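You operate a simulated robot arm through the tools that you are given. There is no shell and no other tool.

Carry out the task below with a simulated two-armed robot. There is one attempt and no reset: what you move stays moved.

Task
Fit a new core in the clamped valve, then leak-test it and vent.
Fine: one core from the green block; core tool back on its peg; pump into the green band only; leave the valve clamped.
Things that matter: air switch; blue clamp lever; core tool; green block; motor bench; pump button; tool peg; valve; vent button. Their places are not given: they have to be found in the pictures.

The check looks at the end state, three seconds after you hand in, the way a careful person would. Anything else that was tipped, shoved, dropped, spilled or broken makes it a failure.

Robot
Two 7-joint arms with fingered hands on one trunk that stands fixed in place. Base frame: the origin is at the foot of the trunk, x ahead of it, y to its left, z up; the work surface is at about z = 0.906. Readings come in m, rad, newtons and seconds.
The left shoulder is at [0.07, 0.142, 1.239], the right one opposite. With the tool pointing down near the work surface each hand reaches from about 0.4 to 0.8 m from the base axis, measured 20 degrees to its own side. Payload 3.6 kg a hand.
The tool frame of a hand sits at the grasp point between the pads (the TCP): z along the fingers, y along the line on which they close. The tips reach 0.025 m beyond it. The gripper opens to 0.088 m; its body begins 0.029 m behind the TCP. The gripper is a hand of 5 fingers: y runs from the thumb to the fingers, the wrist lies at [-0.013, -0.097, -0.162] in the tool frame, and closing takes about 1.5 s.
Orientation is told as [roll, pitch, yaw] about the base's x, y, z axes, in that order, counted from this pose: with the fingers straight down and the wrist toward the robot, the tool's x, y and z point along [0, 1, 0], [1, 0, 0] and [0, 0, -1] of the base frame.

Tools
- The arms move only by the tool nudge_tool. It takes "left_commands", "right_commands" or both (then of equal length, played together; a hand with none holds still); each is a list of rows, each a list of 6 numbers: the turn, a rotation vector about the tool's x, y, z in rad, then the shift along the tool's x, y, z in m. In form: [[ax, ay, az, tx, ty, tz], ...]. A call has 1 to 20 rows; each row is the pose to reach, as a shift and turn from the pose commanded when the call began, along the tool's axes at that moment. "left_jaw" and "right_jaw" are, for a hand that has rows, the closure in counts, from 0 (fully open) to 255 (shut), set as the call begins (left out, the last holds). A row lasts 0.2 s, in which the tool goes at most 0.05 m and 0.15 rad; a call with a longer step from one row to the next is refused whole, and so is a gripper value outside its range. Where a pose cannot be reached the arm comes as near as it can. A force on the tool above 40 N (or 10 N above the force at the start of the call, whichever is more), or a blocked arm, ends the call early, and 0.2 s more pass. The fingers move at their own pace (about 0.072 m/s each) and stop on an object; they squeeze with about 22 N. The grip force told is the motor's: it shows also when the fingers shut on nothing. Time passes only in rows, and 0.2 s behind the last, so rows that repeat a pose let the fingers close. It gives the time, the measured TCP pose, the force on the tool (base axes), the opening and the grip force at its end, in the units of the frame above (readings bear some noise), with the torque about the TCP (base axes, N m) and any sound that the robot's microphone picked up, and new pictures: "show" is both (left out), scene, wrist or none (wrist: the cameras of the hands that moved).
- Cameras (640 x 400 px; columns grow to the right, rows downward): "scene" is now at [0.1297, 0.029, 1.4653]; the picture's right is [0.35, -0.94, 0.00], its down [-0.60, -0.23, -0.77] and it looks along [0.72, 0.27, -0.64] (base axes); focal length 352 px, centre (320, 200). "left" rides on the left gripper at [-0.059, -0.079, -0.105] in its tool frame; the picture's right is [-0.73, -0.32, 0.61], its down [0.62, -0.68, 0.38] and it looks along [0.29, 0.66, 0.70] (tool axes); focal length 234 px, centre (320, 200). "right" rides on the right gripper at [0.059, -0.079, -0.105] in its tool frame; the picture's right is [-0.73, 0.32, -0.61], its down [-0.62, -0.68, 0.38] and it looks along [-0.29, 0.66, 0.70] (tool axes); focal length 234 px, centre (320, 200).
- lift_body(by): slides the trunk up (or, below 0, down) by that many m; the arms and the scene camera ride with it, the base frame stays. It gives what a move gives, with no picture.
- curl_fingers(index, middle, ring, little, thumb_bend, thumb_turn, hand): sets how far each is bent, from 0 (flat) to 1 (curled in); at 0.3 the hand is open as for a grip, at 0.7 the pads meet at the TCP. One left out holds its place. A second passes; each finger stops where it meets its share of the squeeze, and holds until it gets a number again. A gripper value or a shape takes the hand back. It gives what a move gives, with no picture; readings hold the bend of each and the force on index, middle, ring, little, thumb and palm. thumb_turn goes from beside the hand (0) to across from the fingers (1), as for a grip.
- hand_shape(shape, hand): the hand has 5 fingers and takes this shape, open, in about a second: jaw (thumb against the fingers, like two jaws); tri (thumb and two fingers); tip (a fingertip pinch); poke (one finger out to press); point (the index stretched); flat (the hand flat); cup (the hand cupped); fist (a fist). The gripper value then closes the fingers along that shape, each until it touches; the sizes above hold for jaw. It gives what a move gives, with no picture.
- aim_head(pan, tilt): turns the head with the scene camera to pan (to the left, within 1.501 rad either way) and tilt (down, from -0.506 to 1.204), counted from straight ahead of the robot. It gives what a move gives, and a new picture of the scene camera.
- measure_at(camera, pixels): for up to 12 pixels [column, row] of the newest picture of that camera ("zoom" is the newest enlarged one), the place [x, y, z] in the base frame of the surface seen there, good to about 0.002 m, but the place of the scene camera against the robot may be out by one fixed shift of up to 0.012 m in any direction. It takes no simulated time.
- close_up(camera, box): a new picture of the part [left, top, right, bottom] of that camera's present view, enlarged. It takes no simulated time.
- sign_off(): hands the job in; it is judged then, once.

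Leave the grippers open and the arms clear of the work at the hand-in unless told otherwise.

The tools are called by a JSON object that holds its "fn" and its "kwargs". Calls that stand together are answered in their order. nudge_tool: Moves the arms, as the interface text tells. Its arguments: {"type":"object","properties":{"left_commands":{"type":"array","items":{"type":"array","items":{"type":"number"}}},"left_jaw":{"type":"number"},"right_commands":{"type":"array","items":{"type":"array","items":{"type":"number"}}},"right_jaw":{"type":"number"},"show":{"type":"string","enum":["both","scene","wrist","none"]}},"required":[]} The other tools are called the same way: lift_body (by) moves the trunk up or down; hand_shape (shape, hand) gives the hand a shape; curl_fingers (index, middle, ring, little, thumb_bend, thumb_turn, hand) moves the fingers one by one; aim_head (pan, tilt) turns the head that bears the scene camera; measure_at (camera, pixels) gives the place of the surface under pixels of a picture; close_up (camera, box) takes an enlarged picture of a part of a camera's view; sign_off () hands the job in.

At the start:

```text
time: 0.0
left_ee_pos: [0.3737, 0.2933, 1.2143]
left_tool_rot: [0.0, -0.002, 0.0]
left_ft_force: [1.2, 0.1, -0.5]
left_wrist_torque: [0.01, -0.02, 0.01]
left_grip_width: 0.0876
left_grip_force: 0.1
left_shape: jaw
left_bend: [0.3, 0.3, 0.3, 0.3, 0.3, 0.98]
left_finger forces: [0.1, 0.1, 0.0, 0.1, 0.0, 0.1]
right_ee_pos: [0.5616, -0.0808, 1.1957]
right_tool_rot: [0.002, 0.0, 0.0]
right_ft_force: [0.3, -0.9, -0.7]
right_wrist_torque: [0.0, -0.02, 0.02]
right_grip_width: 0.0876
right_grip_force: 0.2
right_shape: jaw
right_bend: [0.3, 0.3, 0.3, 0.3, 0.3, 0.98]
right_finger forces: [0.1, 0.0, 0.0, 0.0, 0.1, 0.0]
trunk travel left (down, up): [-0.775, 0.165]
head pan, tilt (commanded): [0.358, 0.698]
```

scene: 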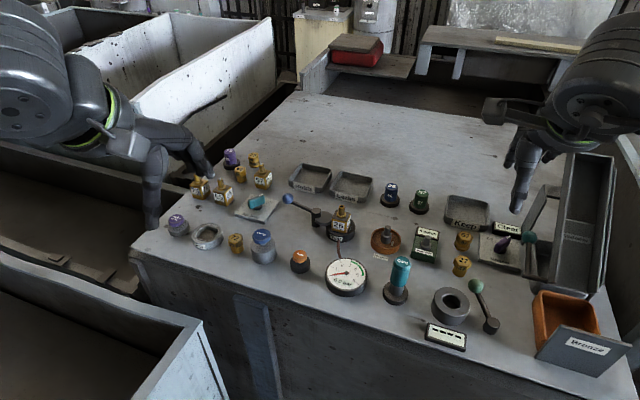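
right: 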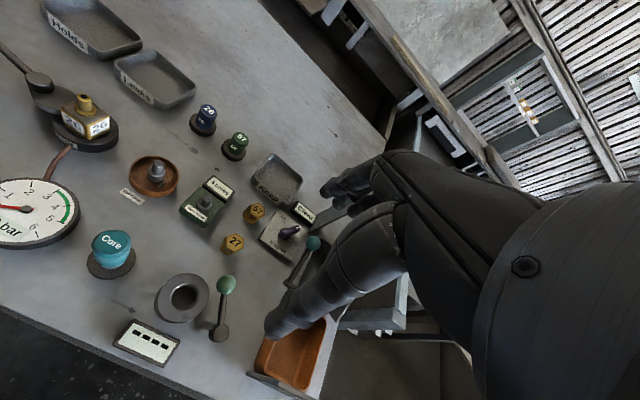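
left: 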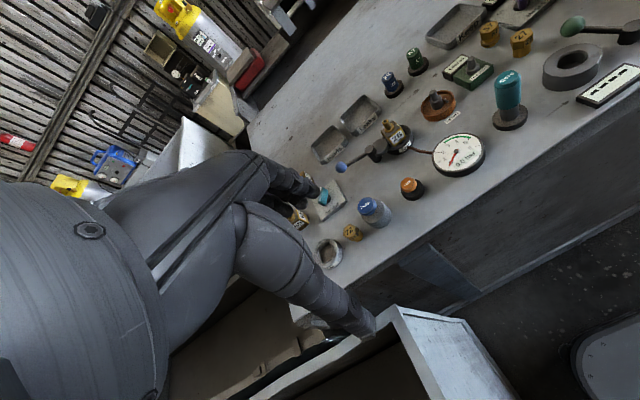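

I see a bench with many small items: a gauge at about (347,275), a clamped valve at (341,222) with a blue lever at (288,198), a teal-handled tool at (400,275), a green block at (424,240). I'll enlarge several parts of the scene before I move anything.

{"fn": "close_up", "kwargs": {"camera": "scene", "box": [160, 140, 320, 240]}}

{"fn": "close_up", "kwargs": {"camera": "scene", "box": [270, 170, 430, 270]}}

{"fn": "close_up", "kwargs": {"camera": "scene", "box": [380, 180, 540, 280]}}

{"fn": "close_up", "kwargs": {"camera": "scene", "box": [280, 230, 440, 330]}}

{"fn": "close_up", "kwargs": {"camera": "scene", "box": [380, 250, 540, 350]}}

{"fn": "close_up", "kwargs": {"camera": "right", "box": [100, 80, 340, 230]}}

```text
4.00 times, centred on (240, 190) of scene
```

zoom: 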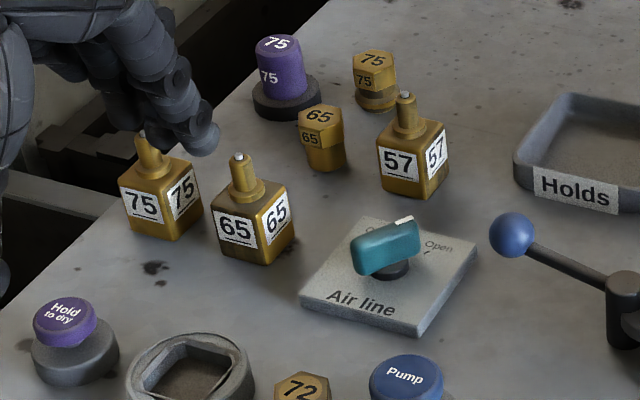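

```text
4.00 times, centred on (350, 220) of scene
```

zoom: 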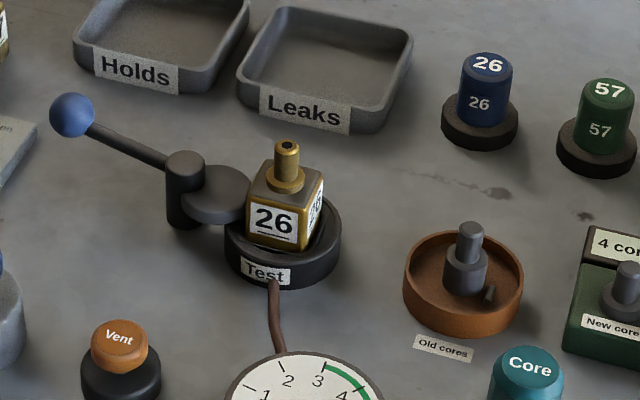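

```text
4.00 times, centred on (460, 230) of scene
```

zoom: 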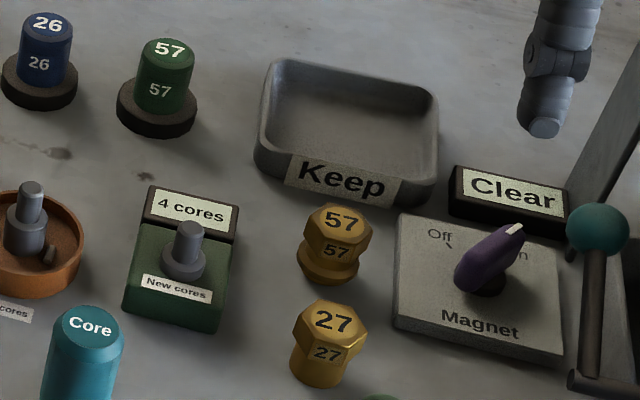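

```text
4.00 times, centred on (360, 280) of scene
```

zoom: 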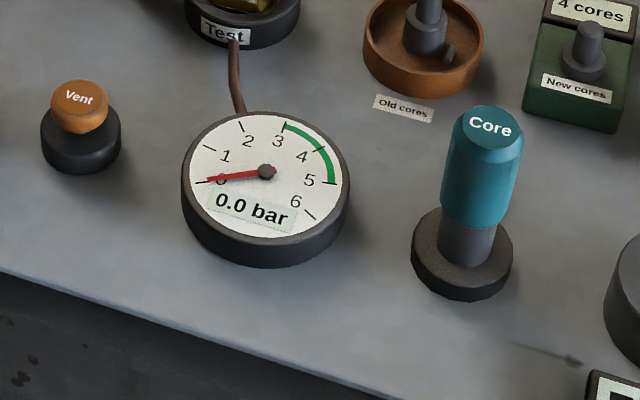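

```text
4.00 times, centred on (460, 300) of scene
```

zoom: 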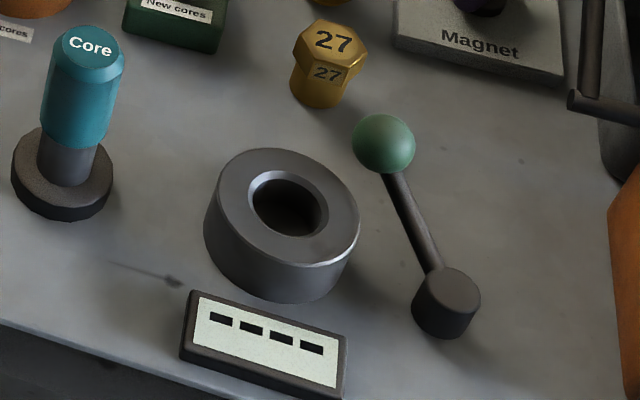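

```text
2.67 times, centred on (220, 155) of right
```

zoom: 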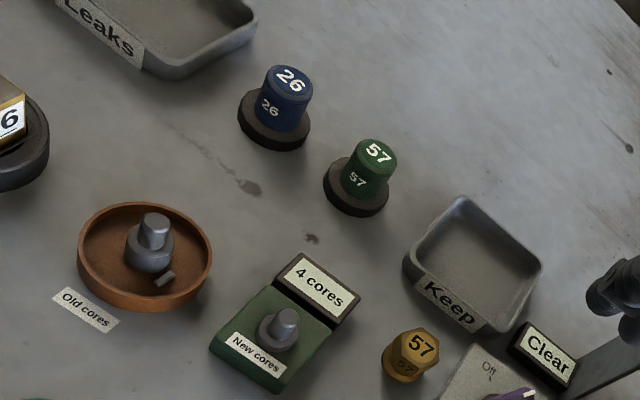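

The valve is number 26 in the "Test" holder, clamped by the blue lever. The tool "Core" sits on its peg and the green block says "4 cores". I'll look harder at the air switch, the valve stem, the core tool and the block.

{"fn": "close_up", "kwargs": {"camera": "scene", "box": [230, 185, 294, 225]}}

{"fn": "close_up", "kwargs": {"camera": "scene", "box": [310, 195, 374, 235]}}

{"fn": "close_up", "kwargs": {"camera": "scene", "box": [395, 215, 459, 255]}}

{"fn": "close_up", "kwargs": {"camera": "scene", "box": [355, 215, 419, 255]}}

{"fn": "close_up", "kwargs": {"camera": "scene", "box": [230, 220, 326, 280]}}

{"fn": "close_up", "kwargs": {"camera": "left", "box": [300, 60, 540, 210]}}

```text
10.00 times, centred on (262, 205) of scene
```

zoom: 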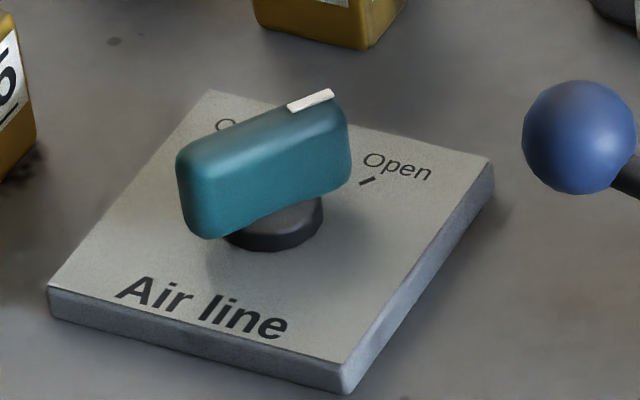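

```text
10.00 times, centred on (342, 215) of scene
```

zoom: 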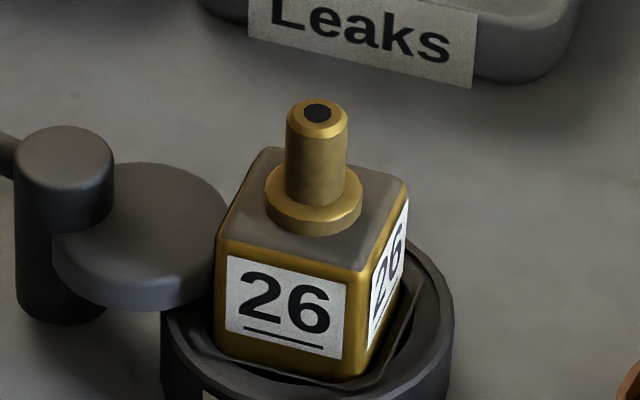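

```text
10.00 times, centred on (427, 235) of scene
```

zoom: 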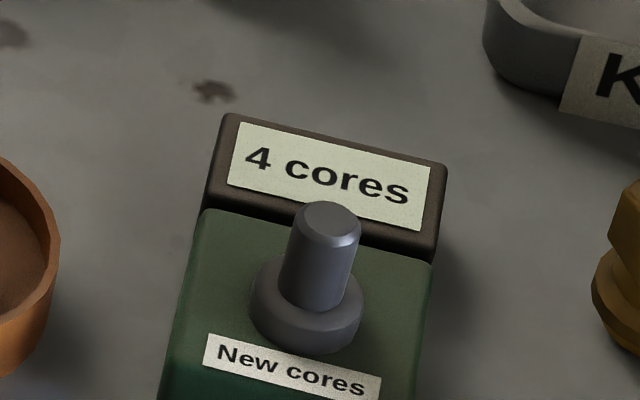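

```text
10.00 times, centred on (387, 235) of scene
```

zoom: 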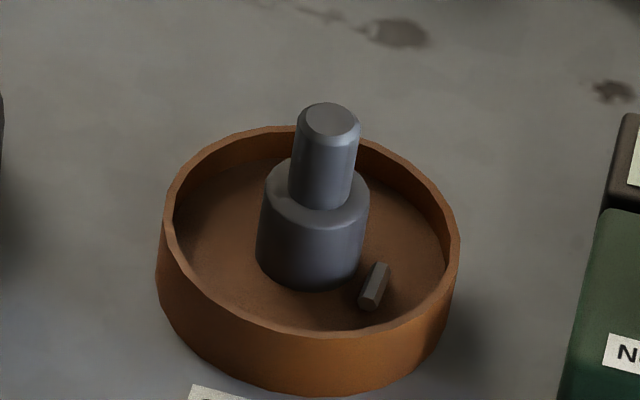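

```text
6.67 times, centred on (278, 250) of scene
```

zoom: 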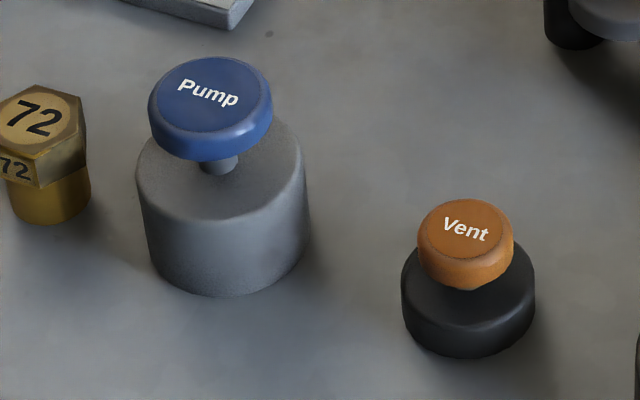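

```text
2.67 times, centred on (420, 135) of left
```

zoom: 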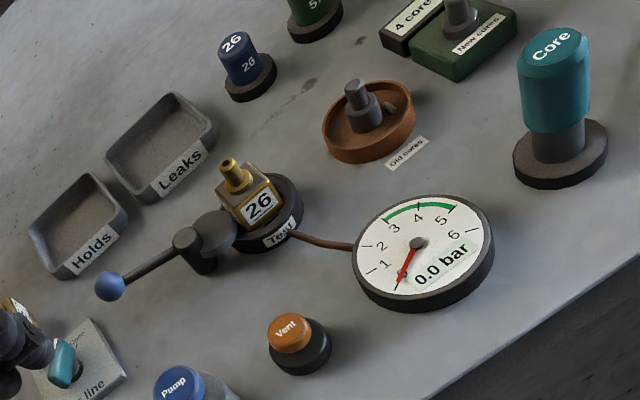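

Valve 26's stem shows a dark empty bore, so no core is in it. I'll measure the main points with the scene camera: valve stem top (342,206), core tool top (402,262), peg base (396,299), block post top (428,236), pump (261,234), vent (300,255), air knob mark (261,195), knob middle, lever ball (288,198), and the gauge.

{"fn": "measure_at", "kwargs": {"camera": "scene", "pixels": [[341.7, 206.5], [402, 262], [392, 301], [428, 236.5], [261.2, 233.8], [299.7, 254.8], [261, 195], [251, 203], [288, 198], [317, 210], [347, 272], [266.7, 203]]}}

{"fn": "measure_at", "kwargs": {"camera": "left", "pixels": [[387.5, 121], [508, 77], [473, 69], [369, 207], [408, 185], [341, 167], [370, 149], [324, 198], [472, 68], [426, 93], [434, 95], [450, 103]]}}

{"fn": "measure_at", "kwargs": {"camera": "right", "pixels": [[85, 99], [112, 243], [208, 201], [112, 270], [157, 165], [205, 113], [40, 80], [115, 275]]}}

```text
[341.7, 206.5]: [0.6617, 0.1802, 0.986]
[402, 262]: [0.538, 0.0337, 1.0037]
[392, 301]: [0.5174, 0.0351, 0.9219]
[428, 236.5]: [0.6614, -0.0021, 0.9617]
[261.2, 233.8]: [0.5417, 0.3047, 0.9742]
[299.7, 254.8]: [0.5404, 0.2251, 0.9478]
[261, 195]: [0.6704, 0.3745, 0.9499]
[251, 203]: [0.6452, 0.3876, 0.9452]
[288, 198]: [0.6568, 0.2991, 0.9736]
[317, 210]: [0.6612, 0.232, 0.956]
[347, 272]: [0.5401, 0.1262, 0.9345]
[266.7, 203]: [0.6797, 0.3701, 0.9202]
```

```text
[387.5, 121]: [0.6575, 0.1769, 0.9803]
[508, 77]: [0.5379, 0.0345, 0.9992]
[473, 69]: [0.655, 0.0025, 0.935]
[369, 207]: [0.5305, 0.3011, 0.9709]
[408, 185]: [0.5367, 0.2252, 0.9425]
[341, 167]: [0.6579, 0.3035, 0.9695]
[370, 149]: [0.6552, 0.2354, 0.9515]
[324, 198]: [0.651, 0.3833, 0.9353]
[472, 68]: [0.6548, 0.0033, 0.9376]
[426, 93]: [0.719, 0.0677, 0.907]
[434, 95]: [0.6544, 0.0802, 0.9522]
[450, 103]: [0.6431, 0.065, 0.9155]
```

```text
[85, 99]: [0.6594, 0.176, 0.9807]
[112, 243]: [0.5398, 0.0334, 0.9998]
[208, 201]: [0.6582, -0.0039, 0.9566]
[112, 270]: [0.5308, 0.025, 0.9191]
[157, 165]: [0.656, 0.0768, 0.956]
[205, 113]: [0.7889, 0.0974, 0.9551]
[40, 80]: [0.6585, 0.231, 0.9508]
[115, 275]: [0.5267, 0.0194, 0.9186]
```

The wrist cameras agree with each other and the scene camera reads about (+0.003,+0.003,+0.005) high, so I'll trust the wrist readings. Next I'll look closer at the core tool and its peg, and the green block, through the wrist cameras.

{"fn": "close_up", "kwargs": {"camera": "right", "box": [72, 220, 152, 290]}}

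{"fn": "close_up", "kwargs": {"camera": "right", "box": [40, 70, 136, 130]}}

{"fn": "close_up", "kwargs": {"camera": "left", "box": [480, 60, 544, 140]}}

{"fn": "close_up", "kwargs": {"camera": "left", "box": [280, 160, 360, 220]}}

{"fn": "close_up", "kwargs": {"camera": "scene", "box": [372, 245, 436, 315]}}

```text
5.71 times, centred on (112, 255) of right
```

zoom: 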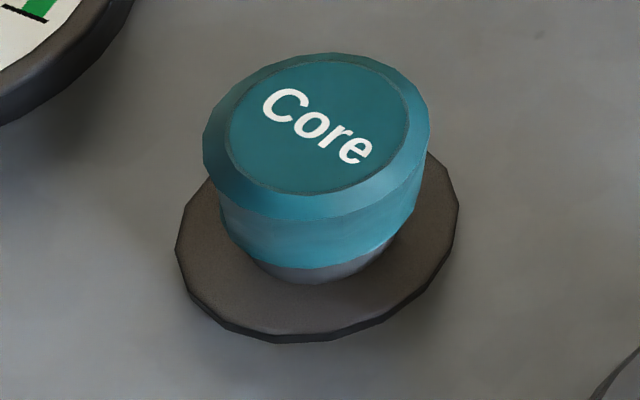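

```text
6.67 times, centred on (88, 100) of right
```

zoom: 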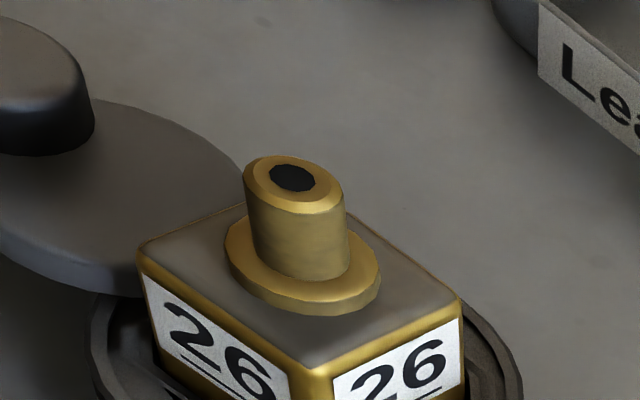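

```text
5.00 times, centred on (512, 100) of left
```

zoom: 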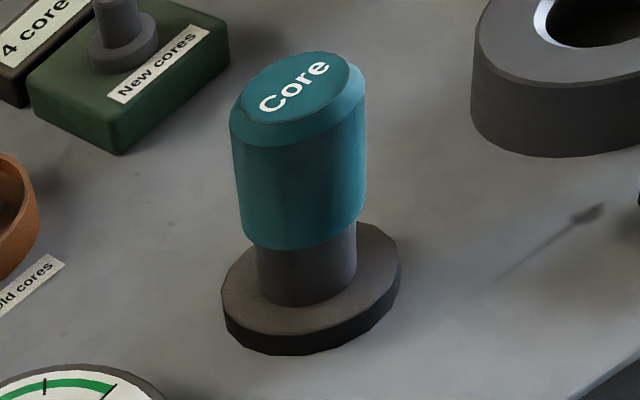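

```text
6.67 times, centred on (320, 190) of left
```

zoom: 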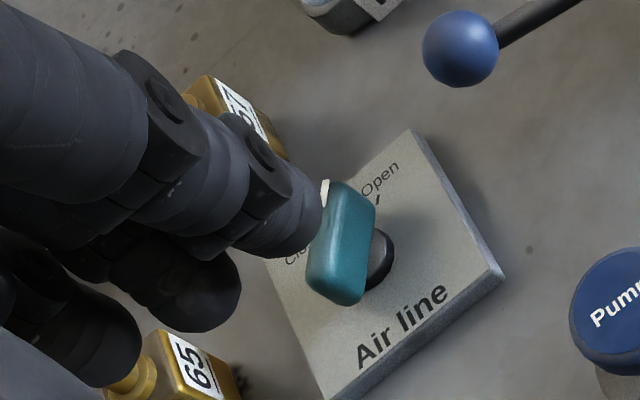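

```text
5.71 times, centred on (404, 280) of scene
```

zoom: 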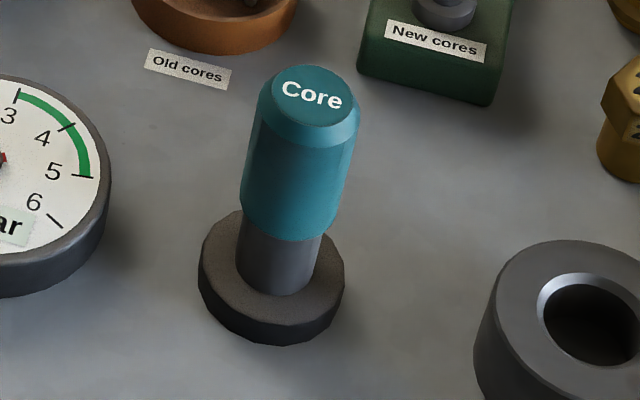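

I'll read points on the core tool in this last enlargement: top centre (310,95), handle bottom front (282,241), shaft bottom front (270,294), disk edges.

{"fn": "measure_at", "kwargs": {"camera": "zoom", "pixels": [[311, 95], [282, 238], [280, 246], [270, 292], [266, 310], [202, 275], [340, 275], [275, 90], [352, 95], [311, 72], [313, 128], [268, 338]]}}

{"fn": "measure_at", "kwargs": {"camera": "left", "pixels": [[507.5, 77.5], [508.5, 109], [508.6, 110.5], [509, 120.5], [527, 83], [499.5, 90], [507, 131], [526.5, 118], [540, 122]]}}

{"fn": "measure_at", "kwargs": {"camera": "right", "pixels": [[112.5, 242], [112.5, 246], [100, 243], [125, 240], [112, 231], [114, 252], [97, 258], [150, 247], [208, 200], [205, 212], [227, 195], [215, 180]]}}

```text
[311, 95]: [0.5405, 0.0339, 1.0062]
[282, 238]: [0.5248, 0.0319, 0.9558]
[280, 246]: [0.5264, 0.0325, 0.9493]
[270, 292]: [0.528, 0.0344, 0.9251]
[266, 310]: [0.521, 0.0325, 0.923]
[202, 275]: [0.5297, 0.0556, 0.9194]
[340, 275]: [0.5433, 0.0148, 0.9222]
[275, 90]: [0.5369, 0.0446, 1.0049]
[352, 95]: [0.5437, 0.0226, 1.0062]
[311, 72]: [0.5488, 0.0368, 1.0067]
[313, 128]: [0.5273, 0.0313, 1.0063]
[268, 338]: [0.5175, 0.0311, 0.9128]
```

```text
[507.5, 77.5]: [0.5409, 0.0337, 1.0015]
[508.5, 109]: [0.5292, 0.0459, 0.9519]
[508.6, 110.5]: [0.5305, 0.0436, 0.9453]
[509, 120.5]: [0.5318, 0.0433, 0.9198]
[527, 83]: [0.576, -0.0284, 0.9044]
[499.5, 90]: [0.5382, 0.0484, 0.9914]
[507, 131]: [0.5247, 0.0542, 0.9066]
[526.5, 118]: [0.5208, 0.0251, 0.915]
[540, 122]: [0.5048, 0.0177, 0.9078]
```

```text
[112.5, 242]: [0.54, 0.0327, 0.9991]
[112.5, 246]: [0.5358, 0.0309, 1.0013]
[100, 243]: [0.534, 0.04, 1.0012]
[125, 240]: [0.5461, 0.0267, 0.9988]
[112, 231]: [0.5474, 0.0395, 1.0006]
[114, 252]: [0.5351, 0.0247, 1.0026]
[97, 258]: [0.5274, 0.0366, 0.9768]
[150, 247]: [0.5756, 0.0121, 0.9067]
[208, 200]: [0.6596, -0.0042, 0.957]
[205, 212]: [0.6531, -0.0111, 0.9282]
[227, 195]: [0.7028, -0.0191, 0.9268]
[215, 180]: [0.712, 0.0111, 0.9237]
```

The core tool's axis is at about (0.540, 0.033). Its teal handle runs from z≈0.947 to 1.001, and the grey shaft goes down to the peg disk at 0.917. I'll bring the right hand over it at z≈1.06, jaws open, and look.

{"fn": "nudge_tool", "kwargs": {"right_commands": [[0, 0, 0, 0.038, -0.007, 0], [0, 0, 0, 0.076, -0.014, 0], [0, 0, 0, 0.1135, -0.0216, 0], [0, 0, 0, 0.1135, -0.0216, 0.045], [0, 0, 0, 0.1135, -0.0216, 0.09], [0, 0, 0, 0.1135, -0.0216, 0.1257], [0, 0, 0, 0.1135, -0.0216, 0.1257]], "right_jaw": 0, "show": "both"}}

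```text
time: 1.6
left_ee_pos: [0.3733, 0.2934, 1.2144]
left_tool_rot: [0.0, 0.0, 0.001]
left_ft_force: [-0.6, 0.1, -0.4]
left_wrist_torque: [-0.02, 0.03, -0.02]
left_grip_width: 0.0875
left_grip_force: 0.1
left_shape: jaw
left_bend: [0.3, 0.3, 0.3, 0.3, 0.3, 0.98]
left_finger forces: [0.0, 0.0, 0.0, 0.0, 0.0, 0.0]
right_ee_pos: [0.5391, 0.034, 1.0698]
right_tool_rot: [-0.001, 0.0, 0.0]
right_ft_force: [-0.4, 0.3, 0.2]
right_wrist_torque: [0.02, 0.01, 0.0]
right_grip_width: 0.0878
right_grip_force: 0.1
right_shape: jaw
right_bend: [0.3, 0.3, 0.3, 0.3, 0.3, 0.98]
right_finger forces: [0.0, 0.0, 0.0, 0.0, 0.0, 0.0]
trunk travel left (down, up): [-0.775, 0.165]
head pan, tilt (commanded): [0.358, 0.698]
```

scene: 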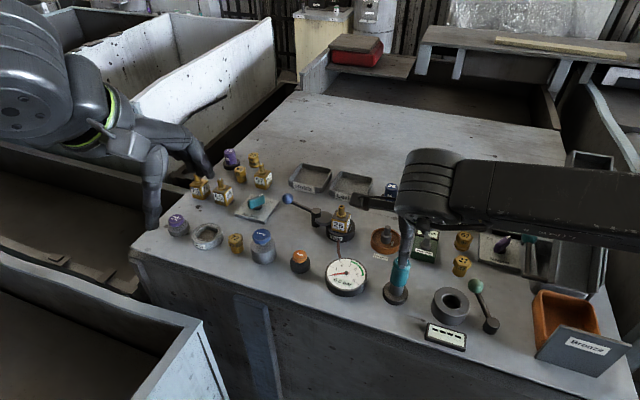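
right: 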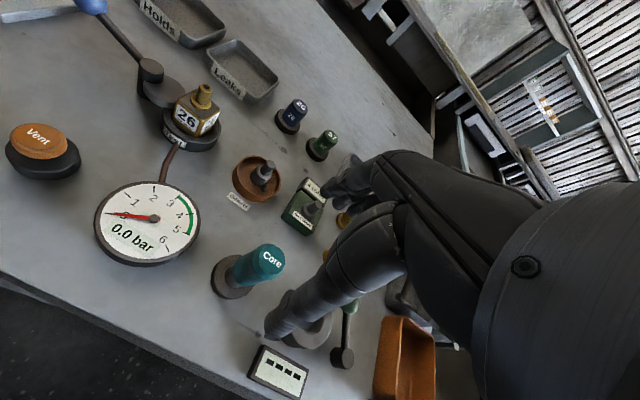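

The hand is over the tool. I'll look closer through the right camera and re-measure the tool top (268,258), the valve top (202,90), the block post and other items.

{"fn": "close_up", "kwargs": {"camera": "right", "box": [190, 220, 350, 320]}}

{"fn": "measure_at", "kwargs": {"camera": "right", "pixels": [[268, 259], [282, 256], [256, 256], [262, 274], [270, 248], [240, 270], [232, 280], [215, 275], [202, 91], [313, 208], [263, 174], [50, 150]]}}

```text
4.00 times, centred on (270, 270) of right
```

zoom: 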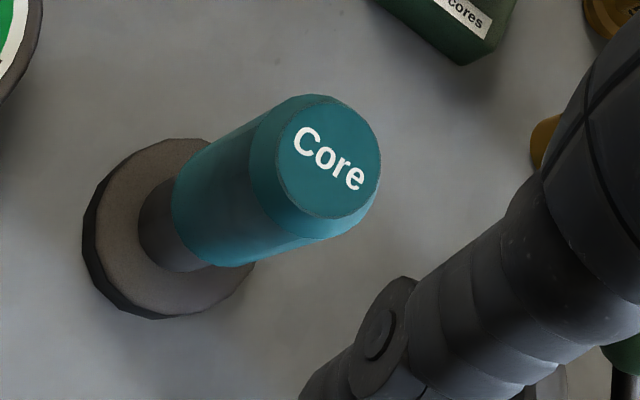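

```text
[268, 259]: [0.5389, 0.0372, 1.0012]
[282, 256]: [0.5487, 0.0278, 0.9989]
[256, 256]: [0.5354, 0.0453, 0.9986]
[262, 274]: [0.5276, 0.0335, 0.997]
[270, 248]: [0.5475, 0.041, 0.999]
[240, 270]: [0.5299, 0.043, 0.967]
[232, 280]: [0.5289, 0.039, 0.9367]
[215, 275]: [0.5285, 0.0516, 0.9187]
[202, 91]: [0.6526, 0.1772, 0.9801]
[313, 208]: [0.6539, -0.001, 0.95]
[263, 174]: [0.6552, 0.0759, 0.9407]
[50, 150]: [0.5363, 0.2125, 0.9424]
```

I'll use the enlargement to pin down the top disc: left (277,160), right (381,165), upper (330,100), lower (325,217) edges and centre (329,160).

{"fn": "measure_at", "kwargs": {"camera": "zoom", "pixels": [[329, 159], [280, 160], [378, 163], [332, 105], [326, 213], [86, 235], [165, 145], [250, 270], [160, 312]]}}

```text
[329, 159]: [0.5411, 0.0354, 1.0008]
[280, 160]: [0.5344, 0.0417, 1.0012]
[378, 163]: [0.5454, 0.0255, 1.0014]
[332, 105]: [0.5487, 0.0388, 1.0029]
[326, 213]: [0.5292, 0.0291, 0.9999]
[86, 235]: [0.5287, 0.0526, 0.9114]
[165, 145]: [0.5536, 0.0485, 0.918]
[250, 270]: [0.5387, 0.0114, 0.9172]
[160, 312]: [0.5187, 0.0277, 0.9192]
```

The tool axis is at (0.540, 0.034), right below the hand. I'll go straight down to TCP z≈0.978 with jaws open and watch the force.

{"fn": "nudge_tool", "kwargs": {"right_commands": [[0, 0, 0, 0, 0.001, 0.03], [0, 0, 0, 0, 0.001, 0.06], [0, 0, 0, 0, 0.001, 0.08], [0, 0, 0, 0, 0.001, 0.092], [0, 0, 0, 0, 0.001, 0.092]], "right_jaw": 0, "show": "both"}}

```text
time: 2.8
left_ee_pos: [0.3714, 0.2937, 1.2135]
left_tool_rot: [0.0, 0.0, 0.0]
left_ft_force: [-0.1, -0.2, 0.2]
left_wrist_torque: [-0.03, 0.0, 0.02]
left_grip_width: 0.0877
left_grip_force: 0.1
left_shape: jaw
left_bend: [0.3, 0.3, 0.3, 0.3, 0.3, 0.98]
left_finger forces: [0.0, 0.0, 0.0, 0.1, 0.0, 0.1]
right_ee_pos: [0.5408, 0.0338, 0.9783]
right_tool_rot: [0.001, 0.0, 0.001]
right_ft_force: [0.6, 0.3, -0.4]
right_wrist_torque: [0.02, -0.02, -0.03]
right_grip_width: 0.0874
right_grip_force: 0.0
right_shape: jaw
right_bend: [0.3, 0.3, 0.3, 0.3, 0.3, 0.98]
right_finger forces: [0.0, 0.0, 0.0, 0.1, 0.1, 0.0]
trunk travel left (down, up): [-0.775, 0.165]
head pan, tilt (commanded): [0.358, 0.698]
```

scene: 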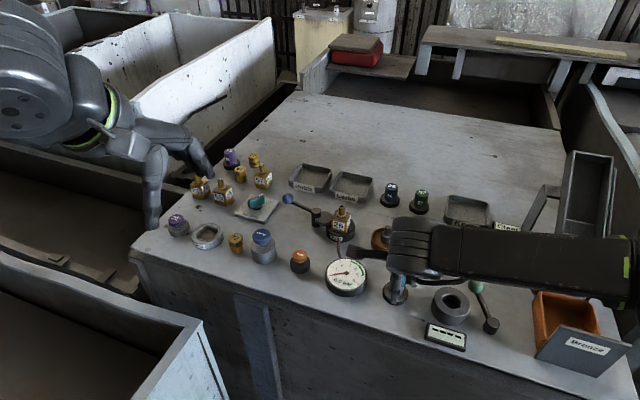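
right: 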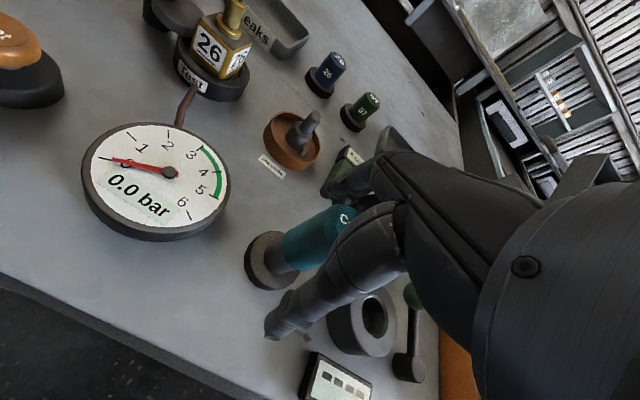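

No contact force; the handle is between thumb and fingers. I'll close the hand on the handle and wait.

{"fn": "nudge_tool", "kwargs": {"right_commands": [[0, 0, 0, 0, 0, 0], [0, 0, 0, 0, 0, 0], [0, 0, 0, 0, 0, 0], [0, 0, 0, 0, 0, 0], [0, 0, 0, 0, 0, 0], [0, 0, 0, 0, 0, 0], [0, 0, 0, 0, 0, 0], [0, 0, 0, 0, 0, 0]], "right_jaw": 255, "show": "both"}}

```text
time: 4.6
left_ee_pos: [0.373, 0.2944, 1.214]
left_tool_rot: [-0.002, 0.001, 0.001]
left_ft_force: [0.3, 0.1, -0.6]
left_wrist_torque: [-0.01, -0.02, 0.04]
left_grip_width: 0.0875
left_grip_force: 0.1
left_shape: jaw
left_bend: [0.3, 0.3, 0.3, 0.3, 0.3, 0.98]
left_finger forces: [0.0, 0.0, 0.1, 0.0, 0.0, 0.0]
right_ee_pos: [0.5409, 0.0334, 0.9784]
right_tool_rot: [0.0, 0.001, 0.0]
right_ft_force: [-0.3, 0.1, 0.3]
right_wrist_torque: [-0.01, 0.03, 0.02]
right_grip_width: 0.0229
right_grip_force: 22.1
right_shape: jaw
right_bend: [0.74, 0.57, 0.63, 0.61, 0.75, 1.0]
right_finger forces: [12.6, 5.4, 0.0, 0.0, 18.2, 0.0]
trunk travel left (down, up): [-0.775, 0.165]
head pan, tilt (commanded): [0.358, 0.698]
```

scene: 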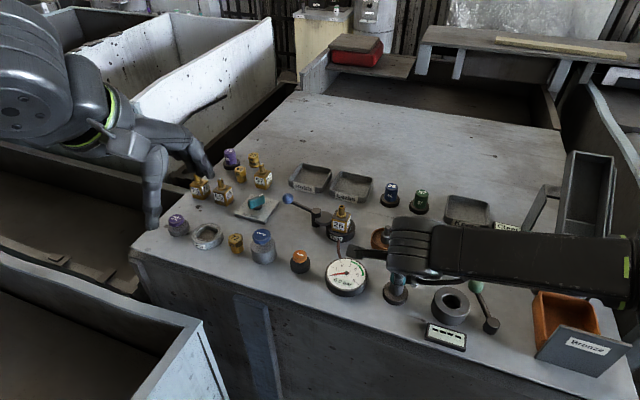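
right: 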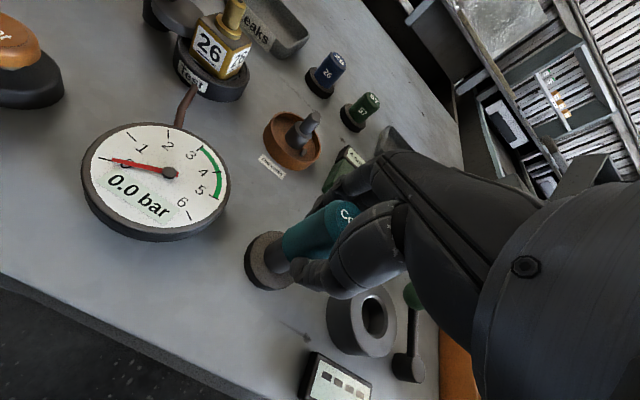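

The hand holds with index, middle and thumb. I'll look closer at how the handle sits in the hand.

{"fn": "close_up", "kwargs": {"camera": "right", "box": [230, 150, 430, 320]}}

{"fn": "close_up", "kwargs": {"camera": "left", "box": [440, 20, 600, 140]}}

{"fn": "close_up", "kwargs": {"camera": "scene", "box": [350, 200, 510, 320]}}

```text
2.35 times, centred on (330, 235) of right
```

zoom: 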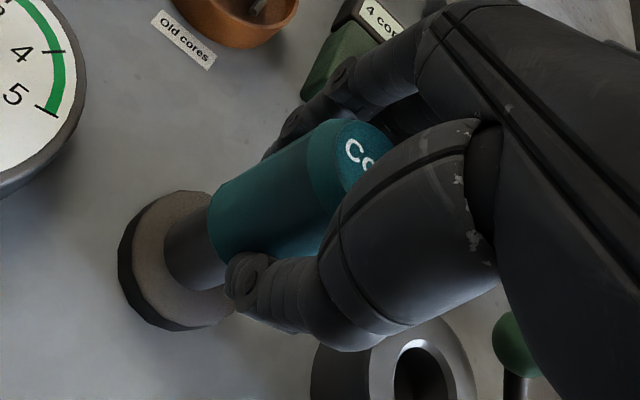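

```text
3.33 times, centred on (520, 80) of left
```

zoom: 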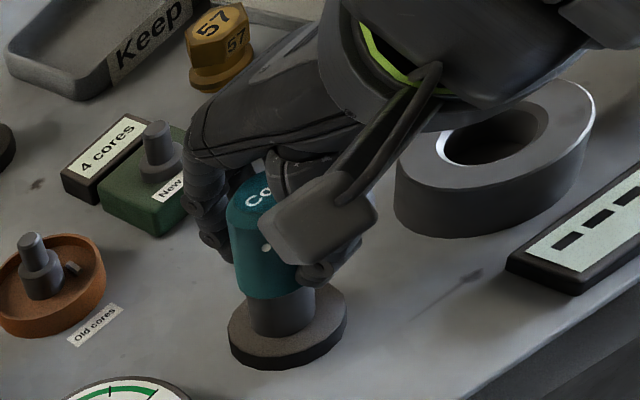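

```text
3.33 times, centred on (430, 260) of scene
```

zoom: 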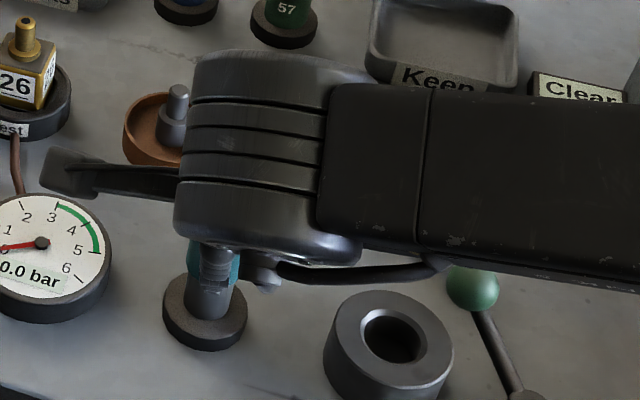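

The grip looks sound: thumb on one side, index and middle on the other. I'll lift straight up 0.08 m slowly and look at the tool and the peg.

{"fn": "nudge_tool", "kwargs": {"right_commands": [[0, 0, 0, 0, 0, -0.01], [0, 0, 0, 0, 0, -0.025], [0, 0, 0, 0, 0, -0.045], [0, 0, 0, 0, 0, -0.065], [0, 0, 0, 0, 0, -0.08], [0, 0, 0, 0, 0, -0.08]], "show": "both"}}

```text
time: 6.0
left_ee_pos: [0.3731, 0.2944, 1.214]
left_tool_rot: [-0.001, -0.001, -0.001]
left_ft_force: [-0.5, -1.1, 0.0]
left_wrist_torque: [0.03, -0.02, 0.01]
left_grip_width: 0.0877
left_grip_force: 0.0
left_shape: jaw
left_bend: [0.3, 0.3, 0.3, 0.3, 0.3, 0.98]
left_finger forces: [0.1, 0.0, 0.0, 0.0, 0.0, 0.0]
right_ee_pos: [0.5417, 0.0328, 1.0607]
right_tool_rot: [-0.001, 0.001, 0.0]
right_ft_force: [-0.3, 1.1, -0.4]
right_wrist_torque: [-0.05, 0.03, 0.0]
right_grip_width: 0.0228
right_grip_force: 22.2
right_shape: jaw
right_bend: [0.74, 0.57, 0.63, 0.61, 0.75, 1.0]
right_finger forces: [12.7, 5.5, 0.1, 0.0, 18.2, 0.0]
trunk travel left (down, up): [-0.775, 0.165]
head pan, tilt (commanded): [0.358, 0.698]
```

scene: 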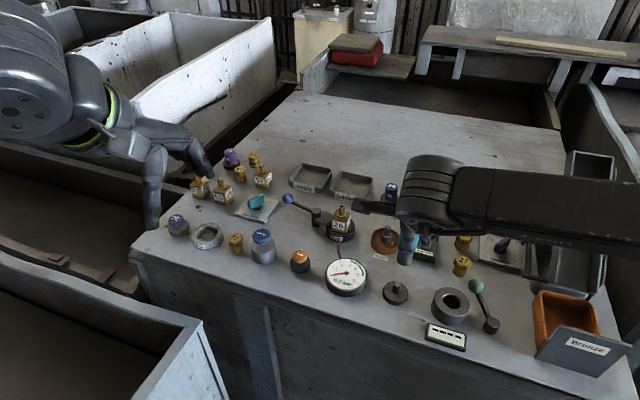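
right: 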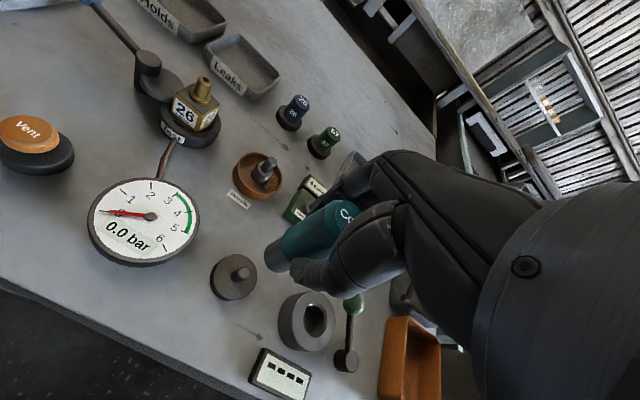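

The tool is off the peg, leaving a small post on the disk. I'll check that the tool hangs straight and measure the peg post and the tool's bottom.

{"fn": "close_up", "kwargs": {"camera": "left", "box": [440, 20, 600, 140]}}

{"fn": "close_up", "kwargs": {"camera": "scene", "box": [360, 215, 456, 315]}}

{"fn": "close_up", "kwargs": {"camera": "right", "box": [200, 150, 400, 310]}}

```text
3.33 times, centred on (520, 80) of left
```

zoom: 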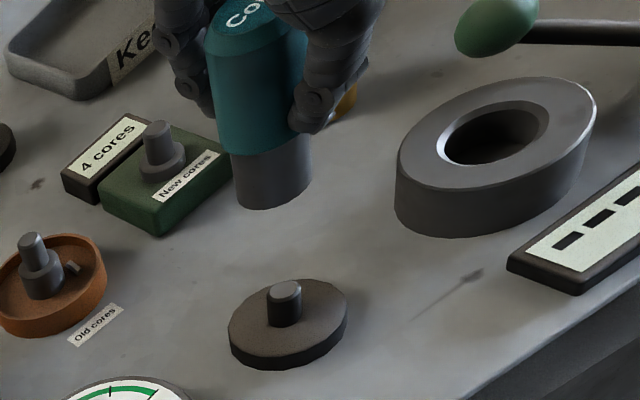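

```text
4.00 times, centred on (408, 265) of scene
```

zoom: 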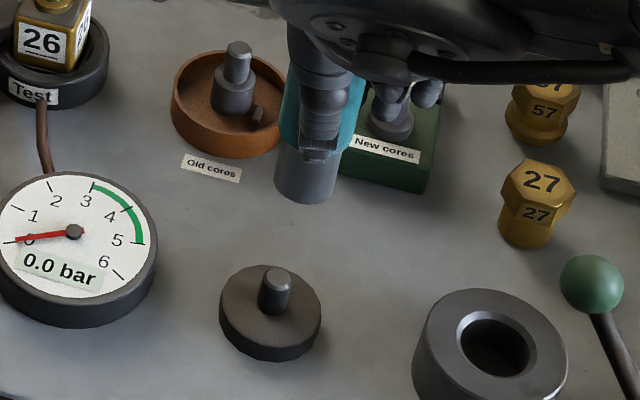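

```text
2.50 times, centred on (300, 230) of right
```

zoom: 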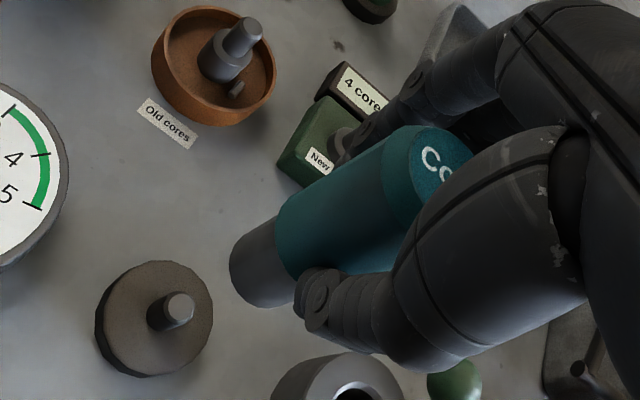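

The tool hangs straight. I'll measure the peg post top at (182,306), disk edges, and the tool shaft's lower edge in this enlargement.

{"fn": "measure_at", "kwargs": {"camera": "zoom", "pixels": [[181, 306], [170, 318], [99, 310], [212, 300], [160, 263], [148, 373], [240, 285], [262, 300], [235, 262], [252, 303]]}}

{"fn": "measure_at", "kwargs": {"camera": "right", "pixels": [[203, 85], [297, 165], [269, 163], [310, 209], [336, 193], [240, 272], [150, 216]]}}

{"fn": "measure_at", "kwargs": {"camera": "left", "pixels": [[526, 106], [525, 115], [487, 58], [525, 81], [521, 82.5], [511.5, 79], [480, 70], [449, 92], [450, 78]]}}

```text
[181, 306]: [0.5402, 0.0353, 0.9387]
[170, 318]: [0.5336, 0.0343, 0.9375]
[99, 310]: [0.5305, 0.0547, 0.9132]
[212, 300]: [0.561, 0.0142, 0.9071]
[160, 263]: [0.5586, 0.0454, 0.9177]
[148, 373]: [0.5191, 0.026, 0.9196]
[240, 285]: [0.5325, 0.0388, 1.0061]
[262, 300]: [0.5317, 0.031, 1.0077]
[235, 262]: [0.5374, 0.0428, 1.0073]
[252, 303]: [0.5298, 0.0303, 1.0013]
```

```text
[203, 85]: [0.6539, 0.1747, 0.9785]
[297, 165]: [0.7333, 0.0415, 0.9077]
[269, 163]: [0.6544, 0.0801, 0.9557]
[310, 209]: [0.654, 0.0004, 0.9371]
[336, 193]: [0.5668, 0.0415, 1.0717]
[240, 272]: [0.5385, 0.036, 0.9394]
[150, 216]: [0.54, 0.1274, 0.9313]
```

```text
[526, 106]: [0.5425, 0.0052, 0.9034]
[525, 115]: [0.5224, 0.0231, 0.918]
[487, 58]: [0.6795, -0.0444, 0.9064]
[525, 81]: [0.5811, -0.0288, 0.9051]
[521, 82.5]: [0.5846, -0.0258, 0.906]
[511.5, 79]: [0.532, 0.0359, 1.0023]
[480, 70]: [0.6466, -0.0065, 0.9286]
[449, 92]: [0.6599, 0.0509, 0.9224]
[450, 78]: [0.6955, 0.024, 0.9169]
```

The peg post top is at about (0.540,0.035,0.939). The tool's bottom is 0.060 below the TCP and its axis is nearly at the TCP. Next I'll carry the tool to hover over the green block's post near (0.659,-0.004), staying at this height (tool bottom ≈1.0, post top ≈0.957).

{"fn": "nudge_tool", "kwargs": {"right_commands": [[0, 0, 0, -0.012, 0.039, 0], [0, 0, 0, -0.025, 0.079, 0], [0, 0, 0, -0.0375, 0.1183, 0], [0, 0, 0, -0.0375, 0.1183, 0], [0, 0, 0, -0.0375, 0.1183, 0]], "show": "both"}}

```text
time: 7.2
left_ee_pos: [0.3731, 0.2933, 1.2137]
left_tool_rot: [0.0, 0.0, 0.0]
left_ft_force: [0.5, 0.0, 0.3]
left_wrist_torque: [-0.02, -0.03, -0.01]
left_grip_width: 0.0874
left_grip_force: 0.1
left_shape: jaw
left_bend: [0.3, 0.3, 0.3, 0.3, 0.3, 0.98]
left_finger forces: [0.0, 0.0, 0.0, 0.1, 0.0, 0.0]
right_ee_pos: [0.6589, -0.0064, 1.0565]
right_tool_rot: [0.0, -0.001, 0.002]
right_ft_force: [-0.3, 0.6, -1.1]
right_wrist_torque: [0.0, -0.01, -0.03]
right_grip_width: 0.023
right_grip_force: 22.0
right_shape: jaw
right_bend: [0.74, 0.57, 0.63, 0.61, 0.75, 1.0]
right_finger forces: [13.0, 5.6, 0.0, 0.0, 18.1, 0.0]
trunk travel left (down, up): [-0.775, 0.165]
head pan, tilt (commanded): [0.358, 0.698]
```

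scene: 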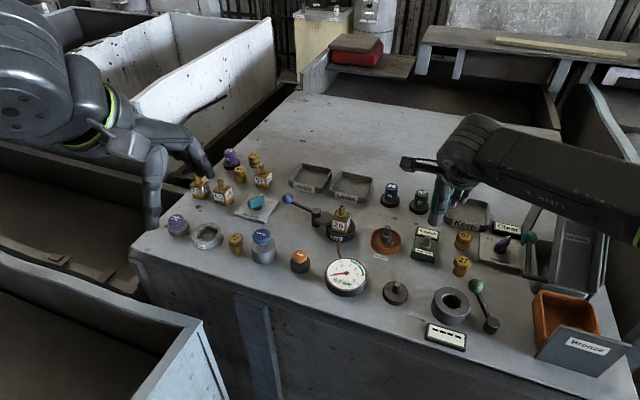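
right: 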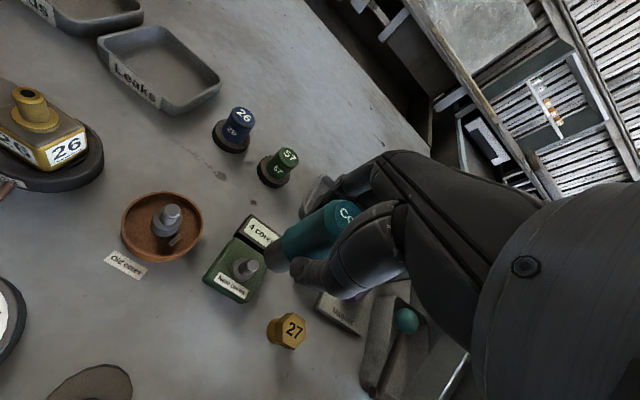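

Now the block post is in plain view at about (245,267) in the right camera. I'll enlarge it from three cameras and measure.

{"fn": "close_up", "kwargs": {"camera": "scene", "box": [395, 185, 475, 265]}}

{"fn": "close_up", "kwargs": {"camera": "left", "box": [420, 10, 548, 90]}}

{"fn": "close_up", "kwargs": {"camera": "right", "box": [195, 200, 323, 310]}}

```text
5.00 times, centred on (435, 225) of scene
```

zoom: 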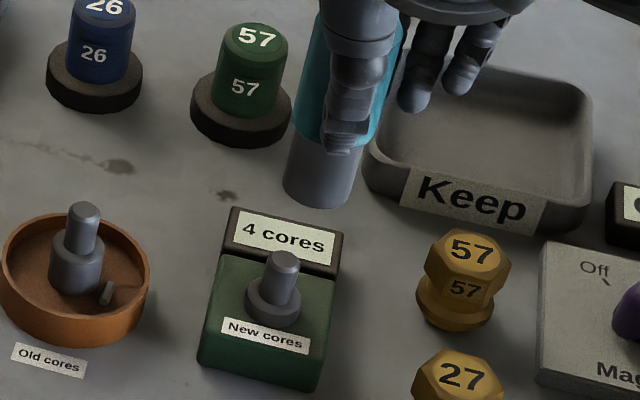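

```text
5.00 times, centred on (484, 50) of left
```

zoom: 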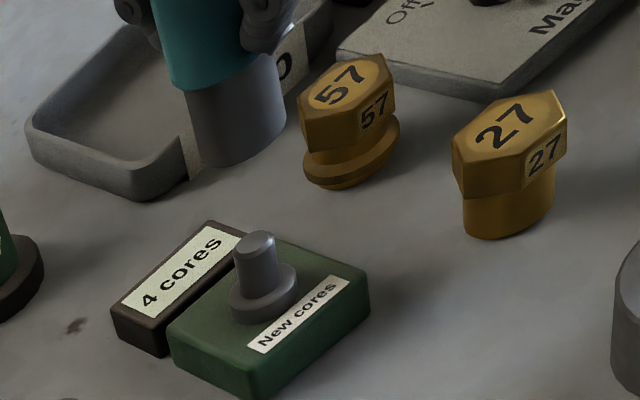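

```text
3.64 times, centred on (259, 255) of right
```

zoom: 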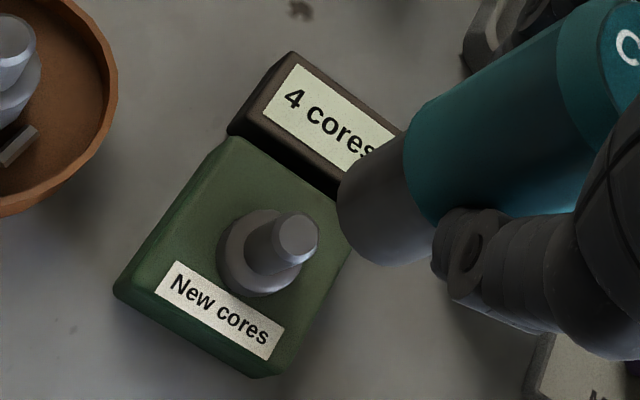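

I'll measure the post top centre (295,238) and its edges, plus the collar and the tool's lower rim, in this enlargement.

{"fn": "measure_at", "kwargs": {"camera": "zoom", "pixels": [[295, 238], [278, 238], [313, 238], [295, 220], [295, 256], [225, 258], [262, 285], [250, 292], [350, 225], [375, 262], [345, 205], [320, 150]]}}

{"fn": "measure_at", "kwargs": {"camera": "left", "pixels": [[471.2, 58.5], [468, 58], [474.5, 58], [471, 57.2], [471, 61], [472, 72.5], [466, 43], [473, 41], [460, 38], [476, 38]]}}

```text
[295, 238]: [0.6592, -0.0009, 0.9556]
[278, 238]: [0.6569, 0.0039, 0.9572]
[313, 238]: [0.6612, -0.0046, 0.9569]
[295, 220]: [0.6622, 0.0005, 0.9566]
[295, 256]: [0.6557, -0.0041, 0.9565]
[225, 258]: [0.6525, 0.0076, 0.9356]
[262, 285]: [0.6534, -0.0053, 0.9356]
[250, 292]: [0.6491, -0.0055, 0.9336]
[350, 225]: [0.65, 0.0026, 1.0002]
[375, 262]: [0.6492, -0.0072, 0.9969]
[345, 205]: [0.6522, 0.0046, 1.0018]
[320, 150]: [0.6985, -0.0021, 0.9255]
```

```text
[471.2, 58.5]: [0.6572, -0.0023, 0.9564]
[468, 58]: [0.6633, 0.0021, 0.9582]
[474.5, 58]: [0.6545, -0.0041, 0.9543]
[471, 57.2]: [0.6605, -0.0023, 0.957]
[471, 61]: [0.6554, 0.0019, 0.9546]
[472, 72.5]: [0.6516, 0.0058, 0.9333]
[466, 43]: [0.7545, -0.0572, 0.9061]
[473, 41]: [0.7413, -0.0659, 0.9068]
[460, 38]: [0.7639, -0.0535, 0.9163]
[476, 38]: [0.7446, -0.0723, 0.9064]
```

The post top is at about (0.659,-0.0015,0.957) with its collar at 0.935, and the tool axis now reads (0.660,-0.005). I'll shift 3 mm to +y, lower to about 8 mm above the post and check the alignment.

{"fn": "nudge_tool", "kwargs": {"right_commands": [[0, 0, 0, 0.003, -0.0008, 0.0], [0, 0, 0, 0.003, -0.0008, 0.015], [0, 0, 0, 0.003, -0.0008, 0.033], [0, 0, 0, 0.003, -0.0008, 0.033], [0, 0, 0, 0.003, -0.0008, 0.033]], "show": "both"}}

{"fn": "close_up", "kwargs": {"camera": "right", "box": [235, 200, 363, 310]}}

{"fn": "close_up", "kwargs": {"camera": "left", "box": [420, 10, 548, 90]}}

{"fn": "close_up", "kwargs": {"camera": "scene", "box": [395, 190, 475, 270]}}

```text
time: 8.4
left_ee_pos: [0.3725, 0.2937, 1.2133]
left_tool_rot: [-0.001, 0.002, -0.001]
left_ft_force: [-0.5, -0.9, -0.3]
left_wrist_torque: [0.0, -0.03, -0.07]
left_grip_width: 0.0877
left_grip_force: 0.0
left_shape: jaw
left_bend: [0.3, 0.3, 0.3, 0.3, 0.3, 0.98]
left_finger forces: [0.1, 0.0, 0.1, 0.0, 0.0, 0.1]
right_ee_pos: [0.6611, -0.001, 1.0261]
right_tool_rot: [-0.001, 0.0, 0.001]
right_ft_force: [-0.5, 0.1, -0.6]
right_wrist_torque: [0.01, -0.01, 0.0]
right_grip_width: 0.0226
right_grip_force: 22.2
right_shape: jaw
right_bend: [0.74, 0.57, 0.63, 0.61, 0.75, 1.0]
right_finger forces: [13.0, 5.6, 0.0, 0.0, 18.1, 0.0]
trunk travel left (down, up): [-0.775, 0.165]
head pan, tilt (commanded): [0.358, 0.698]
```

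scene: 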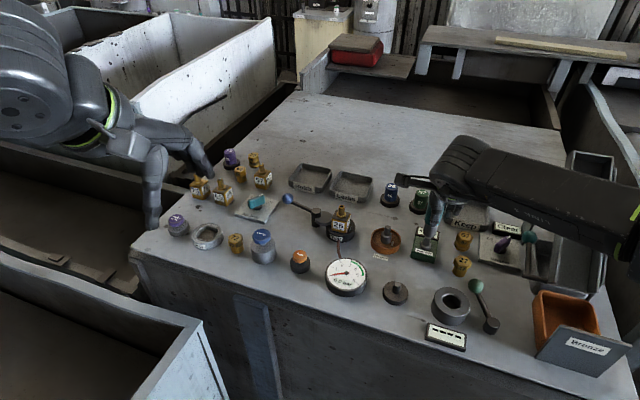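
right: 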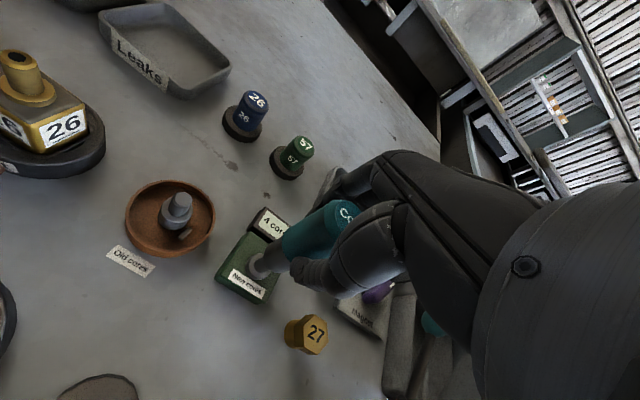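

```text
3.64 times, centred on (299, 255) of right
```

zoom: 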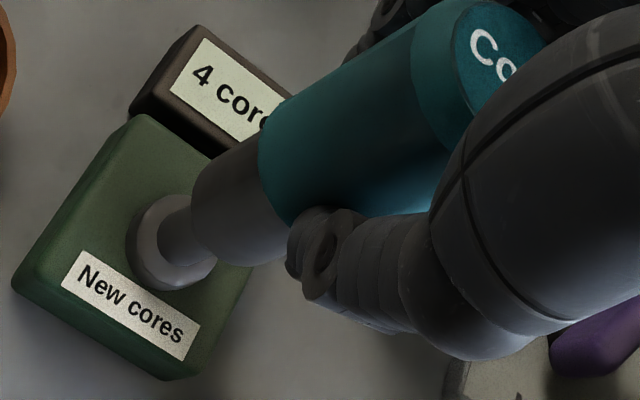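

```text
5.00 times, centred on (484, 50) of left
```

zoom: 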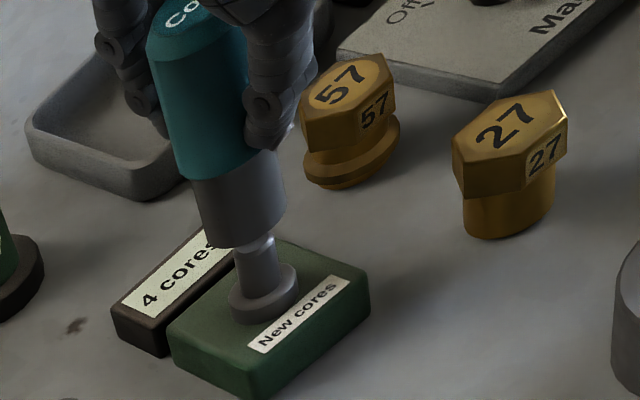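

```text
5.00 times, centred on (435, 230) of scene
```

zoom: 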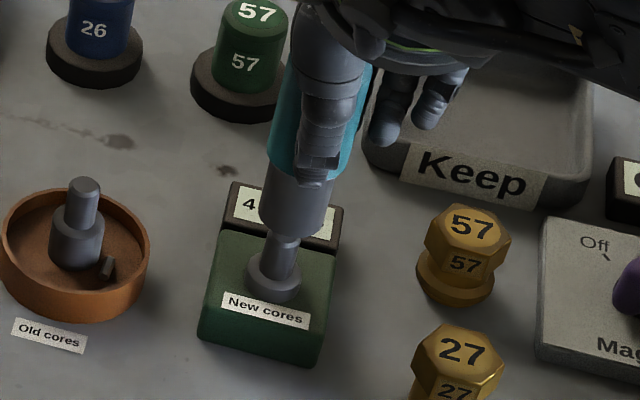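

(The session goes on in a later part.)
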